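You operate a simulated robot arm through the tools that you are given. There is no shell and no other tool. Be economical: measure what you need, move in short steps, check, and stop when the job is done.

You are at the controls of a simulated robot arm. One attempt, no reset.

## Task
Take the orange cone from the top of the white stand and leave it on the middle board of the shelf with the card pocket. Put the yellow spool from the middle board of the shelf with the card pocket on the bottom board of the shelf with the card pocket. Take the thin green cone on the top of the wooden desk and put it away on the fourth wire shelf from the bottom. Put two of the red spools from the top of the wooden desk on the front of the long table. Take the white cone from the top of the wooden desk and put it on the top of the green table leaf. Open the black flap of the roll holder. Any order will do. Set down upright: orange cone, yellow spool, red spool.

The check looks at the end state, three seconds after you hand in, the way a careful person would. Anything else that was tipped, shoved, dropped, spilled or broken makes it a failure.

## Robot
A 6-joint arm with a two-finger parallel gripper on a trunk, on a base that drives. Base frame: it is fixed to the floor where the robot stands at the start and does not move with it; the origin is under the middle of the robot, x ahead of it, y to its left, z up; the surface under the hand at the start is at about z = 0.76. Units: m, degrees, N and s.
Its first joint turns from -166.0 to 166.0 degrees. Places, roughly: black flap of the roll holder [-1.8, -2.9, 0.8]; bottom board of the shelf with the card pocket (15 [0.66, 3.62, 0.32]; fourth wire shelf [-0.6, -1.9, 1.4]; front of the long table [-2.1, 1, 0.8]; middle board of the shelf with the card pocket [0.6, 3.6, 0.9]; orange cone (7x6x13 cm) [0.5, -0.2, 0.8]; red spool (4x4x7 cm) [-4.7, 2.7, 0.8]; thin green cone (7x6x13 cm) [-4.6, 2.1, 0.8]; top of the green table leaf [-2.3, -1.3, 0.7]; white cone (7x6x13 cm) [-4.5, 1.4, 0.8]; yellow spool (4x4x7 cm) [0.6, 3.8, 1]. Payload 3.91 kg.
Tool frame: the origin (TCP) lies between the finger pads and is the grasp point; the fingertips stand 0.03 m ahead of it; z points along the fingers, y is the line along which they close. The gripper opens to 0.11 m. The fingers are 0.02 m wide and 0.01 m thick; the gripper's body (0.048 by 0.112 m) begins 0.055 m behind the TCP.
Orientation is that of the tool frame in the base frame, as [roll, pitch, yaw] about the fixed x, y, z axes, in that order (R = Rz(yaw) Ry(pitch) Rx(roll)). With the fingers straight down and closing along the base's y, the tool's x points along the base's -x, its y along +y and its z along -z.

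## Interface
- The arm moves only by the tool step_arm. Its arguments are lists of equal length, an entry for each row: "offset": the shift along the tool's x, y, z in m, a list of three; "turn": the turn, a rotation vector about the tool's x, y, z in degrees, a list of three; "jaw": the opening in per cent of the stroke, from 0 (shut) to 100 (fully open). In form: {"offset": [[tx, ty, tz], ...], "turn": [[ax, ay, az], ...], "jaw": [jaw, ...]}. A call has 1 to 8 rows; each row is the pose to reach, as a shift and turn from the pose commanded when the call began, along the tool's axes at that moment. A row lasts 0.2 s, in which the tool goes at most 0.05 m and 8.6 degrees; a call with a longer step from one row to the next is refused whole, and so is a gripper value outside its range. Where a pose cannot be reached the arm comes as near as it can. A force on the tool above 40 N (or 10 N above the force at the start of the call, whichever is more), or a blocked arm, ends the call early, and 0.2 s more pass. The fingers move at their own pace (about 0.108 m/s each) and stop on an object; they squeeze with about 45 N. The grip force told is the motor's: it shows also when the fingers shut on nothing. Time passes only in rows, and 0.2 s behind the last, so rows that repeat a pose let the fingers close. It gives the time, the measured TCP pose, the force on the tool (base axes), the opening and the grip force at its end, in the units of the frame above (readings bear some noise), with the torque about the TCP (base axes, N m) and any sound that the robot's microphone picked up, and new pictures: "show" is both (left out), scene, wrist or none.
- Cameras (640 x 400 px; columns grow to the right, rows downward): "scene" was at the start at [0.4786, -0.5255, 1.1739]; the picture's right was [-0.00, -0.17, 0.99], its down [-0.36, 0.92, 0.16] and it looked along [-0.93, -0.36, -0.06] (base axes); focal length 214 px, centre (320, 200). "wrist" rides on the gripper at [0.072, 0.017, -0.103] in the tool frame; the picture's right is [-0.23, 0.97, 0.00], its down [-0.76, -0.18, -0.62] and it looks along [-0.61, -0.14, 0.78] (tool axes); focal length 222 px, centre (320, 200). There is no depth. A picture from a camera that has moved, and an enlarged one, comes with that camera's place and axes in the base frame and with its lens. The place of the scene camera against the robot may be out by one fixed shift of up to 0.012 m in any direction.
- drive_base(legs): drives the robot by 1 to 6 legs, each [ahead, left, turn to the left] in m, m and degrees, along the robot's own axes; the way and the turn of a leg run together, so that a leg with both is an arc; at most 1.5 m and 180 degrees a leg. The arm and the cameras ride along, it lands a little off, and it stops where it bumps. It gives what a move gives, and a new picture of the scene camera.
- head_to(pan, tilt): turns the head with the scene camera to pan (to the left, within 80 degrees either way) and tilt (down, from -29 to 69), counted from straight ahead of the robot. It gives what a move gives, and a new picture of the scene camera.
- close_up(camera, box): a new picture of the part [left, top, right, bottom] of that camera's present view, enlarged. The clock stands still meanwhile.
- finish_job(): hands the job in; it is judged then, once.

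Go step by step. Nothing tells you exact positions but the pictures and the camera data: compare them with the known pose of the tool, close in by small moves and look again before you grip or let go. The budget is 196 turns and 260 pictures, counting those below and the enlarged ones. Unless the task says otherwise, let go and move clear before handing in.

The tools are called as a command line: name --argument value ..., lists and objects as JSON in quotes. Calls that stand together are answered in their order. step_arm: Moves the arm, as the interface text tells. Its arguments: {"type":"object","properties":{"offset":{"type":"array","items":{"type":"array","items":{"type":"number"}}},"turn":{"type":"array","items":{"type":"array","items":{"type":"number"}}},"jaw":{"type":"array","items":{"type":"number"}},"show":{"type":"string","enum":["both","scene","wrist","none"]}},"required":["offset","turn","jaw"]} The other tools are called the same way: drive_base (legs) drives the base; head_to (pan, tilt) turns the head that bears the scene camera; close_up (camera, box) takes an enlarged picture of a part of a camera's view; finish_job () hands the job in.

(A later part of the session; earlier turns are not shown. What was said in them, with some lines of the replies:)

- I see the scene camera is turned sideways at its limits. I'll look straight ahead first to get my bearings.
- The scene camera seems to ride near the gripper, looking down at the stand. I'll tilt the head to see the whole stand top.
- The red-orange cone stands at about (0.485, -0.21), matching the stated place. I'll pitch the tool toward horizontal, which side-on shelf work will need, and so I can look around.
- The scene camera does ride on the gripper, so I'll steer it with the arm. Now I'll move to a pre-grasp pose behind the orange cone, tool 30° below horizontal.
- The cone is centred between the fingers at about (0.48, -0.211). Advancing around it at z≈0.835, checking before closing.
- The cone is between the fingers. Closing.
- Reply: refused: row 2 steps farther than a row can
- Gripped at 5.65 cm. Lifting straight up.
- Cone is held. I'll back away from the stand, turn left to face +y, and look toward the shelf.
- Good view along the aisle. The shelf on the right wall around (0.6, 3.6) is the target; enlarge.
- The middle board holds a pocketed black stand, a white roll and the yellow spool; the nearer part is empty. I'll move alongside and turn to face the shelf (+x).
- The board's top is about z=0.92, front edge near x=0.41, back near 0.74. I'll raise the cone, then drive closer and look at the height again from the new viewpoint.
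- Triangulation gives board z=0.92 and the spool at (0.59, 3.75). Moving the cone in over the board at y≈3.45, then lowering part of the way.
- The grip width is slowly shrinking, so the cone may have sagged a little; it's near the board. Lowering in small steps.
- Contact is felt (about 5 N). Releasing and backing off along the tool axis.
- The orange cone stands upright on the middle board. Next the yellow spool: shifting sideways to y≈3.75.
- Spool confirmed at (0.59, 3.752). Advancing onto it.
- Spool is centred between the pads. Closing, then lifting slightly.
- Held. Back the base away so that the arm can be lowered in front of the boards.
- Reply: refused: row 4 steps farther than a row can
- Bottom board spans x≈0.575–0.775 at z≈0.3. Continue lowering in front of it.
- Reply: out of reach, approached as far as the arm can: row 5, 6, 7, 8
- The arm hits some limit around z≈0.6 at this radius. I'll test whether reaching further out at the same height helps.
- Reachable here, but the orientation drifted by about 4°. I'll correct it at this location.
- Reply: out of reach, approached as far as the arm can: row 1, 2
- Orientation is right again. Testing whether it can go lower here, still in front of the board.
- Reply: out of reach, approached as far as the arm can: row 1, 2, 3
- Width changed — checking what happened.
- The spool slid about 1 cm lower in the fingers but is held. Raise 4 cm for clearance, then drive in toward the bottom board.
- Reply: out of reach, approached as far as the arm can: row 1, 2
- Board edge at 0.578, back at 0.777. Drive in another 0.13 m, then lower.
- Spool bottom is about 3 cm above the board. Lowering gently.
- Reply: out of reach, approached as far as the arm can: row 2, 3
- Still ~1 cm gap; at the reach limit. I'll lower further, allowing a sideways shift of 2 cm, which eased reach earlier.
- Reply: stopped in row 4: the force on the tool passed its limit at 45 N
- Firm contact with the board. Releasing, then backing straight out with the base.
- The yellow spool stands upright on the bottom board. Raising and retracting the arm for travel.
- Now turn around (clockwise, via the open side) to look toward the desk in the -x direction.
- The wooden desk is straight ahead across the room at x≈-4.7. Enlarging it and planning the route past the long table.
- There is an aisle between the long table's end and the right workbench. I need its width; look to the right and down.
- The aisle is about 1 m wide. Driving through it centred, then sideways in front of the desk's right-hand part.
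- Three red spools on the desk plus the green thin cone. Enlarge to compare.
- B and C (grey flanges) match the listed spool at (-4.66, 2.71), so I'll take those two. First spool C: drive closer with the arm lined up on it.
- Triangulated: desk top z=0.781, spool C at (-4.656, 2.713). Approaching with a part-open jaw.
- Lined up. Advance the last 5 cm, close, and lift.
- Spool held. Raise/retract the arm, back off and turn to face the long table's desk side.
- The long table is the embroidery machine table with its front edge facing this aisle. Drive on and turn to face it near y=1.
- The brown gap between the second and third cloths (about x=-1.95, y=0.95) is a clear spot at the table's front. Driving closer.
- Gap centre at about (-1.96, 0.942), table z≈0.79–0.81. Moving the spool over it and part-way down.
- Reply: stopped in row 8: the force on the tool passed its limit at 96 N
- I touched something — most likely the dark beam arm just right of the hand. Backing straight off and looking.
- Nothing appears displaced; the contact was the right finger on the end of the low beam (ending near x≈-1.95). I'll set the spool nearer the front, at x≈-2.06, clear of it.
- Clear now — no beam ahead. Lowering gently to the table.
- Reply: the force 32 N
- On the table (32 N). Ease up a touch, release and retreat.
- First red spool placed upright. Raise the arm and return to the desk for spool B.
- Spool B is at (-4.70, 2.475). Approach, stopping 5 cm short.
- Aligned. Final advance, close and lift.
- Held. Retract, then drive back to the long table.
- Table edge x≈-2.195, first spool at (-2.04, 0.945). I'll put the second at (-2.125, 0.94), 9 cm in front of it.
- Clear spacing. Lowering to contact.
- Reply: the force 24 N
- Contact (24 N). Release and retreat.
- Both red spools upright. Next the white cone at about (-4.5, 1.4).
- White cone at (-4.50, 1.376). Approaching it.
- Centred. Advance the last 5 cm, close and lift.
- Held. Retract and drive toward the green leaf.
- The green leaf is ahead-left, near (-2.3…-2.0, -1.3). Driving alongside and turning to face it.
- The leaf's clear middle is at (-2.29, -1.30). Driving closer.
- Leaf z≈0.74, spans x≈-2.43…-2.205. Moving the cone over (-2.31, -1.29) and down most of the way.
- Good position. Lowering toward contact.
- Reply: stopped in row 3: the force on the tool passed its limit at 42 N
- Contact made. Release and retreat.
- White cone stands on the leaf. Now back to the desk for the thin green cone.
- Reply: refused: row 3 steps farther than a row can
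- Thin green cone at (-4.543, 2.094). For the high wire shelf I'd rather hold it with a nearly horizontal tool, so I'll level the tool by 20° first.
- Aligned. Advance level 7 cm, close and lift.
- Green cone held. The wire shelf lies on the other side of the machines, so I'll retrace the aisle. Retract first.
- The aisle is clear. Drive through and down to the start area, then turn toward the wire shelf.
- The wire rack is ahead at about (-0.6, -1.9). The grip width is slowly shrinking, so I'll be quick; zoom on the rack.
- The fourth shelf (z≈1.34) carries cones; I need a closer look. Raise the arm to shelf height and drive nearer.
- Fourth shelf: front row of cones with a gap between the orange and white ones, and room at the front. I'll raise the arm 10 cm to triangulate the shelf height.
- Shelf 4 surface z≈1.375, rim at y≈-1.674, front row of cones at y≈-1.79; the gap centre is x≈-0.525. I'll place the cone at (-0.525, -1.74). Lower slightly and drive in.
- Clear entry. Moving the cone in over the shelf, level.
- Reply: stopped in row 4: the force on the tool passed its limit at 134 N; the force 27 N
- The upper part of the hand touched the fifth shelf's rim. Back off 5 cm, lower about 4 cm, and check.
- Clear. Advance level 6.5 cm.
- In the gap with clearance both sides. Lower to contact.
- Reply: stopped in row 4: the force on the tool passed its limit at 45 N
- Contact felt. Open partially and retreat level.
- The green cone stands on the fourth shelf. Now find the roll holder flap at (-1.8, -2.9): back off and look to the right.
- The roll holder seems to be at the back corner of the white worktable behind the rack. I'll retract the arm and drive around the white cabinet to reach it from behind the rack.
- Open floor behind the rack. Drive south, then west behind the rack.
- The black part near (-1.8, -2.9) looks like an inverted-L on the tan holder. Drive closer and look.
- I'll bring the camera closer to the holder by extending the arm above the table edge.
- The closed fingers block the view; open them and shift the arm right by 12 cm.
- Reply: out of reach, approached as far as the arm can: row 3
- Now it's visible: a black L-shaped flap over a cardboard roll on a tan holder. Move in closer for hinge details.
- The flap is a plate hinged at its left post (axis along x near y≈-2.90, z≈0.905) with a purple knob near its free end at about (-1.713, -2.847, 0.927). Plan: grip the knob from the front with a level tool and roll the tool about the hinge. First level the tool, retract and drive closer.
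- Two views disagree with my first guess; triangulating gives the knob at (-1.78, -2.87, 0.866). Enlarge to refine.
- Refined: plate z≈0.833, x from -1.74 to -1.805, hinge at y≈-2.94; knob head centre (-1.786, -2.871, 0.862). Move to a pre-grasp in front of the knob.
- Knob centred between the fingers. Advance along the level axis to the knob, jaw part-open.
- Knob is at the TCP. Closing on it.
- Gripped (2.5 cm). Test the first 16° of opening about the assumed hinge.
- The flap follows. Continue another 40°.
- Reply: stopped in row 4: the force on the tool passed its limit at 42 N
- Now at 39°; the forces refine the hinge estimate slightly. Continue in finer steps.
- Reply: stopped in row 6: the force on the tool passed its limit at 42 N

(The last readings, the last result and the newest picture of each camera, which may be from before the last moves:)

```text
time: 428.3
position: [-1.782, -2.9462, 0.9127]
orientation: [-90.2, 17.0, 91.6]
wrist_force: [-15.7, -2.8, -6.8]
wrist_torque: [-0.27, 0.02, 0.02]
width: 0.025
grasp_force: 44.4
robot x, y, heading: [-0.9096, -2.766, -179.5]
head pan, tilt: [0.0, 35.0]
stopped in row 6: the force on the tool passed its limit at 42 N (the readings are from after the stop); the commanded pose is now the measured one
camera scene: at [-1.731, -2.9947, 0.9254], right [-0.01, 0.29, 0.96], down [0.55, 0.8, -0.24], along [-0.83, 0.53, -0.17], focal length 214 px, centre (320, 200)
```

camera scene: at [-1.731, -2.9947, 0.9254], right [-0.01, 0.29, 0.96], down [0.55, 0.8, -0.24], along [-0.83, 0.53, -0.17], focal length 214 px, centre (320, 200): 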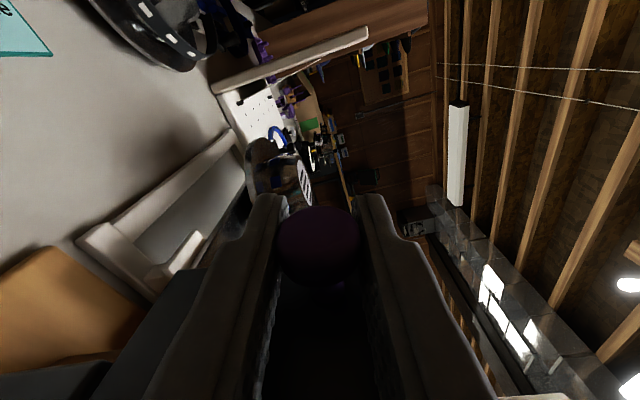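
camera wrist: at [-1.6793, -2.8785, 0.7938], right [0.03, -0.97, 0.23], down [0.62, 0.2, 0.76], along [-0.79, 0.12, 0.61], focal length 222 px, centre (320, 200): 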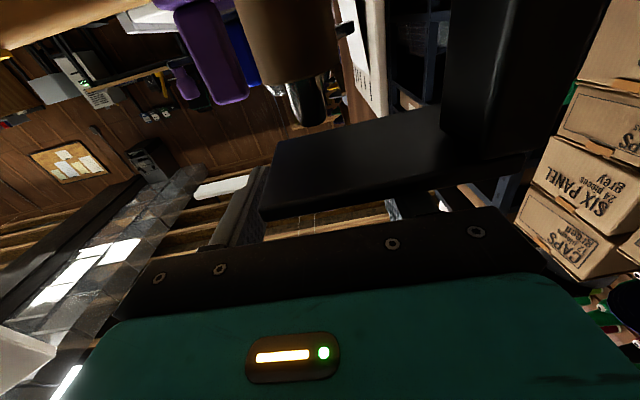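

Flap at ~73°. Continue another 40° past vertical, with a slight forward ease for the residual axial force.

step_arm --offset '[[-0.0062, 0.0028, 0.002], [-0.0121, 0.0061, 0.003], [-0.0176, 0.01, 0.003], [-0.0229, 0.0142, 0.003], [-0.0277, 0.019, 0.003], [-0.0321, 0.0241, 0.003], [-0.0361, 0.0296, 0.003], [-0.0395, 0.0354, 0.003]]' --turn '[[0, 0, -5], [0, 0, -10], [0, 0, -15], [0, 0, -20], [0, 0, -25], [0, 0, -30], [0, 0, -35], [0, 0, -40]]' --jaw '[0, 0, 0, 0, 0, 0, 0, 0]' --show "scene"

```text
time: 429.1
position: [-1.7823, -2.9634, 0.9074]
orientation: [-90.3, 3.8, 91.4]
wrist_force: [0.9, 1.0, 0.7]
wrist_torque: [0.02, 0.08, -0.08]
width: 0.0248
grasp_force: 45.0
robot x, y, heading: [-0.9096, -2.7659, -179.8]
head pan, tilt: [0.0, 35.0]
stopped in row 3: the force on the tool passed its limit at 43 N (the readings are from after the stop); the commanded pose is now the measured one
camera scene: at [-1.731, -3.0133, 0.9083], right [-0.01, 0.07, 1.0], down [0.55, 0.83, -0.05], along [-0.83, 0.55, -0.04], focal length 214 px, centre (320, 200)
```

scene: 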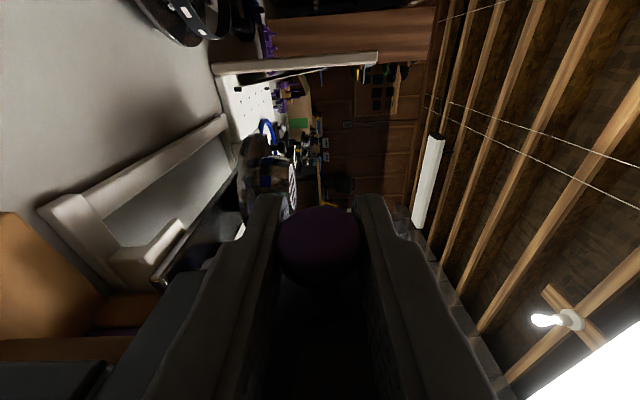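

About 86° now. Continue slowly past vertical with the refined hinge.

step_arm --offset '[[-0.0048, 0.0023, 0], [-0.0095, 0.0048, 0], [-0.0141, 0.0077, 0], [-0.0184, 0.0109, 0], [-0.0223, 0.0144, 0], [-0.0261, 0.0181, 0]]' --turn '[[0, 0, -4], [0, 0, -8], [0, 0, -12], [0, 0, -16], [0, 0, -20], [0, 0, -24]]' --jaw '[0, 0, 0, 0, 0, 0]' --show "scene"

```text
time: 430.2
position: [-1.7828, -2.9761, 0.902]
orientation: [-89.8, -13.3, 91.0]
wrist_force: [11.1, 9.5, 6.5]
wrist_torque: [-0.27, 0.05, -0.41]
width: 0.0253
grasp_force: 44.8
robot x, y, heading: [-0.9077, -2.7635, 180.0]
head pan, tilt: [0.0, 35.0]
stopped in row 5: the force on the tool passed its limit at 41 N (the readings are from after the stop); the commanded pose is now the measured one
camera scene: at [-1.7315, -3.0255, 0.8854], right [0.01, -0.23, 0.97], down [0.56, 0.81, 0.19], along [-0.83, 0.54, 0.13], focal length 214 px, centre (320, 200)
```

scene: 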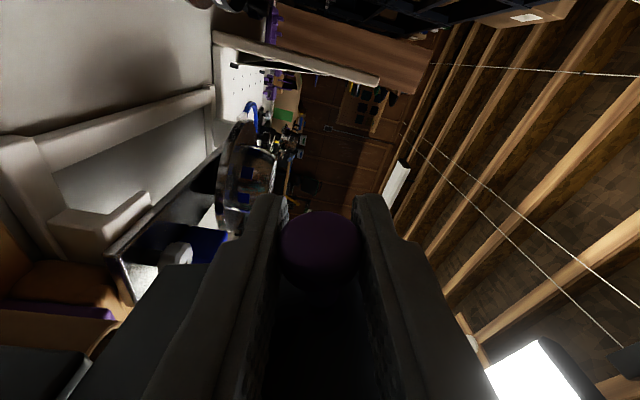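

The tool turned further than the flap now — the flap seems to reach its stop a bit past vertical (~96°). Release gently and back straight out to see whether it stays.

step_arm --offset '[[0, 0, 0], [0, 0, 0], [0, 0, 0], [0, 0, -0.03], [0, 0, -0.07], [0, 0, -0.11], [0, 0, -0.15]]' --turn '[[0, 0, 0], [0, 0, 0], [0, 0, 0], [0, 0, 0], [0, 0, 0], [0, 0, 0], [0, 0, 0]]' --jaw '[30, 45, 45, 45, 45, 45, 45]' --show "scene"

```text
time: 431.8
position: [-1.6366, -2.9747, 0.8983]
orientation: [-90.0, -13.5, 91.2]
wrist_force: [0.4, 0.0, -0.2]
wrist_torque: [0.04, 0.02, -0.01]
width: 0.0494
grasp_force: 0.0
robot x, y, heading: [-0.9097, -2.766, -180.0]
head pan, tilt: [0.0, 35.0]
camera scene: at [-1.5845, -3.0236, 0.883], right [0.01, -0.23, 0.97], down [0.56, 0.81, 0.19], along [-0.83, 0.54, 0.13], focal length 214 px, centre (320, 200)
```

scene: 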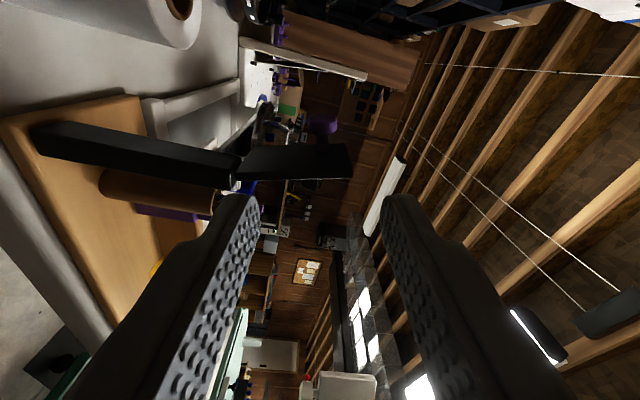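

The flap stays standing open. Retreat a bit more and roll the tool upright to inspect it.

step_arm --offset '[[0, 0, -0.03], [0, 0, -0.05], [0, 0, -0.06], [0, 0, -0.06], [0, 0, -0.06], [0, 0, -0.06], [0, 0, -0.06], [0, 0, -0.06]]' --turn '[[0, 0, 0], [0, 0, 8], [0, 0, 16], [0, 0, 24], [0, 0, 32], [0, 0, 40], [0, 0, 48], [0, 0, 56]]' --jaw '[45, 45, 30, 0, 0, 0, 0, 0]' --show "none"

step_arm --offset '[[0, 0, 0], [0, 0, 0], [0, 0, 0], [0, 0, 0], [0, 0, 0], [0, 0, 0]]' --turn '[[0, 0, 8], [0, 0, 16], [0, 0, 24], [0, 0, 32], [0, 0, 40], [0, 0, 47]]' --jaw '[0, 0, 0, 0, 0, 0]' --show "none"

head_to --pan -15 --tilt 20

```text
time: 433.6
position: [-1.5732, -2.9741, 0.8994]
orientation: [-89.9, 42.6, 91.2]
wrist_force: [0.1, -0.3, 0.0]
wrist_torque: [-0.01, -0.01, 0.02]
width: 0.0
grasp_force: 37.7
robot x, y, heading: [-0.9078, -2.768, -179.7]
head pan, tilt: [0.0, 35.0]
```

```text
time: 435.0
position: [-1.5727, -2.9731, 0.9001]
orientation: [-80.4, 89.7, 100.7]
wrist_force: [-0.3, 0.0, 0.6]
wrist_torque: [-0.03, 0.04, 0.0]
width: 0.0001
grasp_force: 37.8
robot x, y, heading: [-0.9098, -2.7634, -180.0]
head pan, tilt: [0.0, 35.0]
```

```text
time: 435.8
position: [-1.573, -2.9743, 0.8985]
orientation: [-83.0, 89.6, 98.2]
wrist_force: [-0.7, -0.2, 0.7]
wrist_torque: [-0.01, -0.02, 0.0]
width: 0.0
grasp_force: 37.1
robot x, y, heading: [-0.9066, -2.7624, -179.8]
head pan, tilt: [-15.0, 20.0]
camera scene: at [-1.5254, -2.9467, 0.9748], right [0.24, 0.97, 0.01], down [0.33, -0.07, -0.94], along [-0.91, 0.23, -0.34], focal length 214 px, centre (320, 200)
```

scene: 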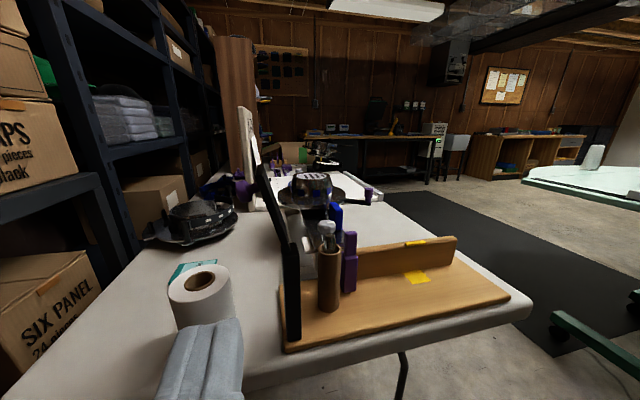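

close_up --camera "scene" --box '[220, 140, 380, 350]'

```text
1.90 times, centred on (300, 245) of scene
camera zoom: at [-1.5254, -2.9467, 0.9748], right [0.24, 0.97, 0.01], down [0.33, -0.07, -0.94], along [-0.91, 0.23, -0.34], focal length 408 px, centre (358, 114)
```

zoom: 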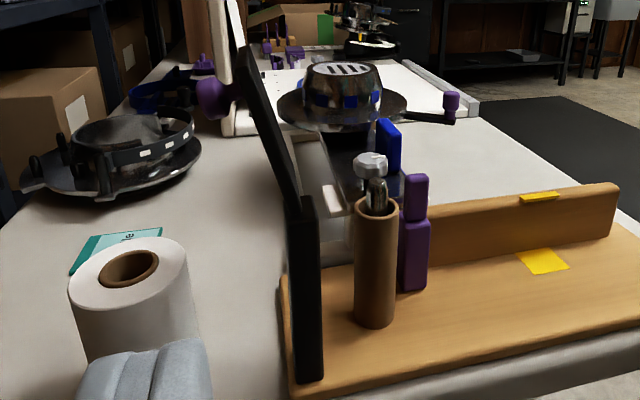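

The flap stands open at about 104°, past vertical, and nothing around it has shifted. Backing clear.

drive_base --legs '[[-0.4, 0, 0]]'

close_up --camera "scene" --box '[200, 100, 440, 300]'

```text
time: 438.3
position: [-1.1718, -2.9751, 0.9007]
orientation: [-82.6, 89.5, 98.9]
wrist_force: [0.6, -0.3, 0.2]
wrist_torque: [0.02, 0.02, 0.02]
width: 0.0
grasp_force: 38.3
robot x, y, heading: [-0.5069, -2.7686, -180.1]
head pan, tilt: [-15.0, 20.0]
camera scene: at [-1.1237, -2.9489, 0.9748], right [0.23, 0.97, 0.01], down [0.33, -0.07, -0.94], along [-0.91, 0.22, -0.34], focal length 214 px, centre (320, 200)
```

scene: 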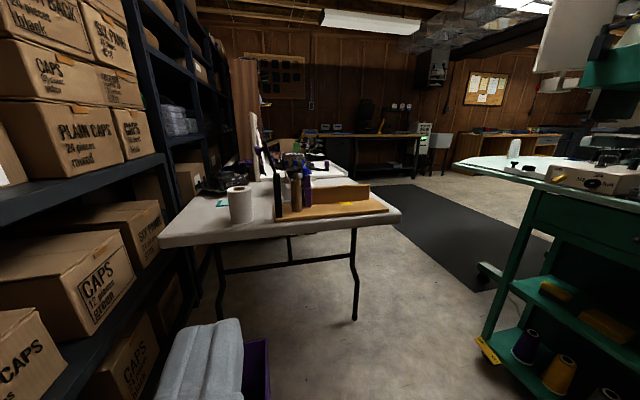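

```text
2.00 times, centred on (320, 200) of scene
camera zoom: at [-1.1237, -2.9489, 0.9748], right [0.23, 0.97, 0.01], down [0.33, -0.07, -0.94], along [-0.91, 0.22, -0.34], focal length 429 px, centre (320, 200)
```

zoom: 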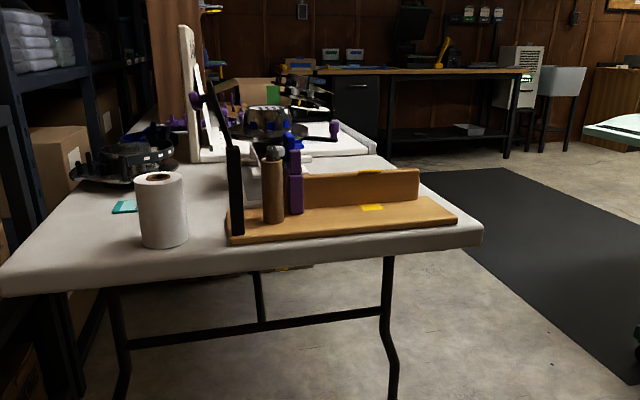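

The flap stays open, everything looks in place and the arm is clear. All tasks are done, so I'm handing in.

finish_job

```text
The job is handed in.
```

I finished all six tasks and handed the job in. The pictures taken after each step showed everything in place and nothing else moved.

- **Orange cone:** it stands upright on the middle board of the shelf with the card pocket.
- **Yellow spool:** it stands upright on the bottom board of that shelf.
- **Green cone:** the thin green cone stands on the fourth wire shelf from the bottom, between the orange and white cones.
- **Red spools:** two stand upright at the front of the long table, in the gap between the second and third cloths. I used the two with grey flanges, which match the listed spool. The white-flanged one stays on the desk.
- **White cone:** it stands on the green table leaf.
- **Black flap:** it is open to about 104°, past vertical, and stays there by itself.

The hand bumped other things twice: something at the front of the long table, probably a machine beam (about 96 N), and the rim of the fifth wire shelf (about 134 N). Both times I backed off, and I saw nothing knocked over or moved.
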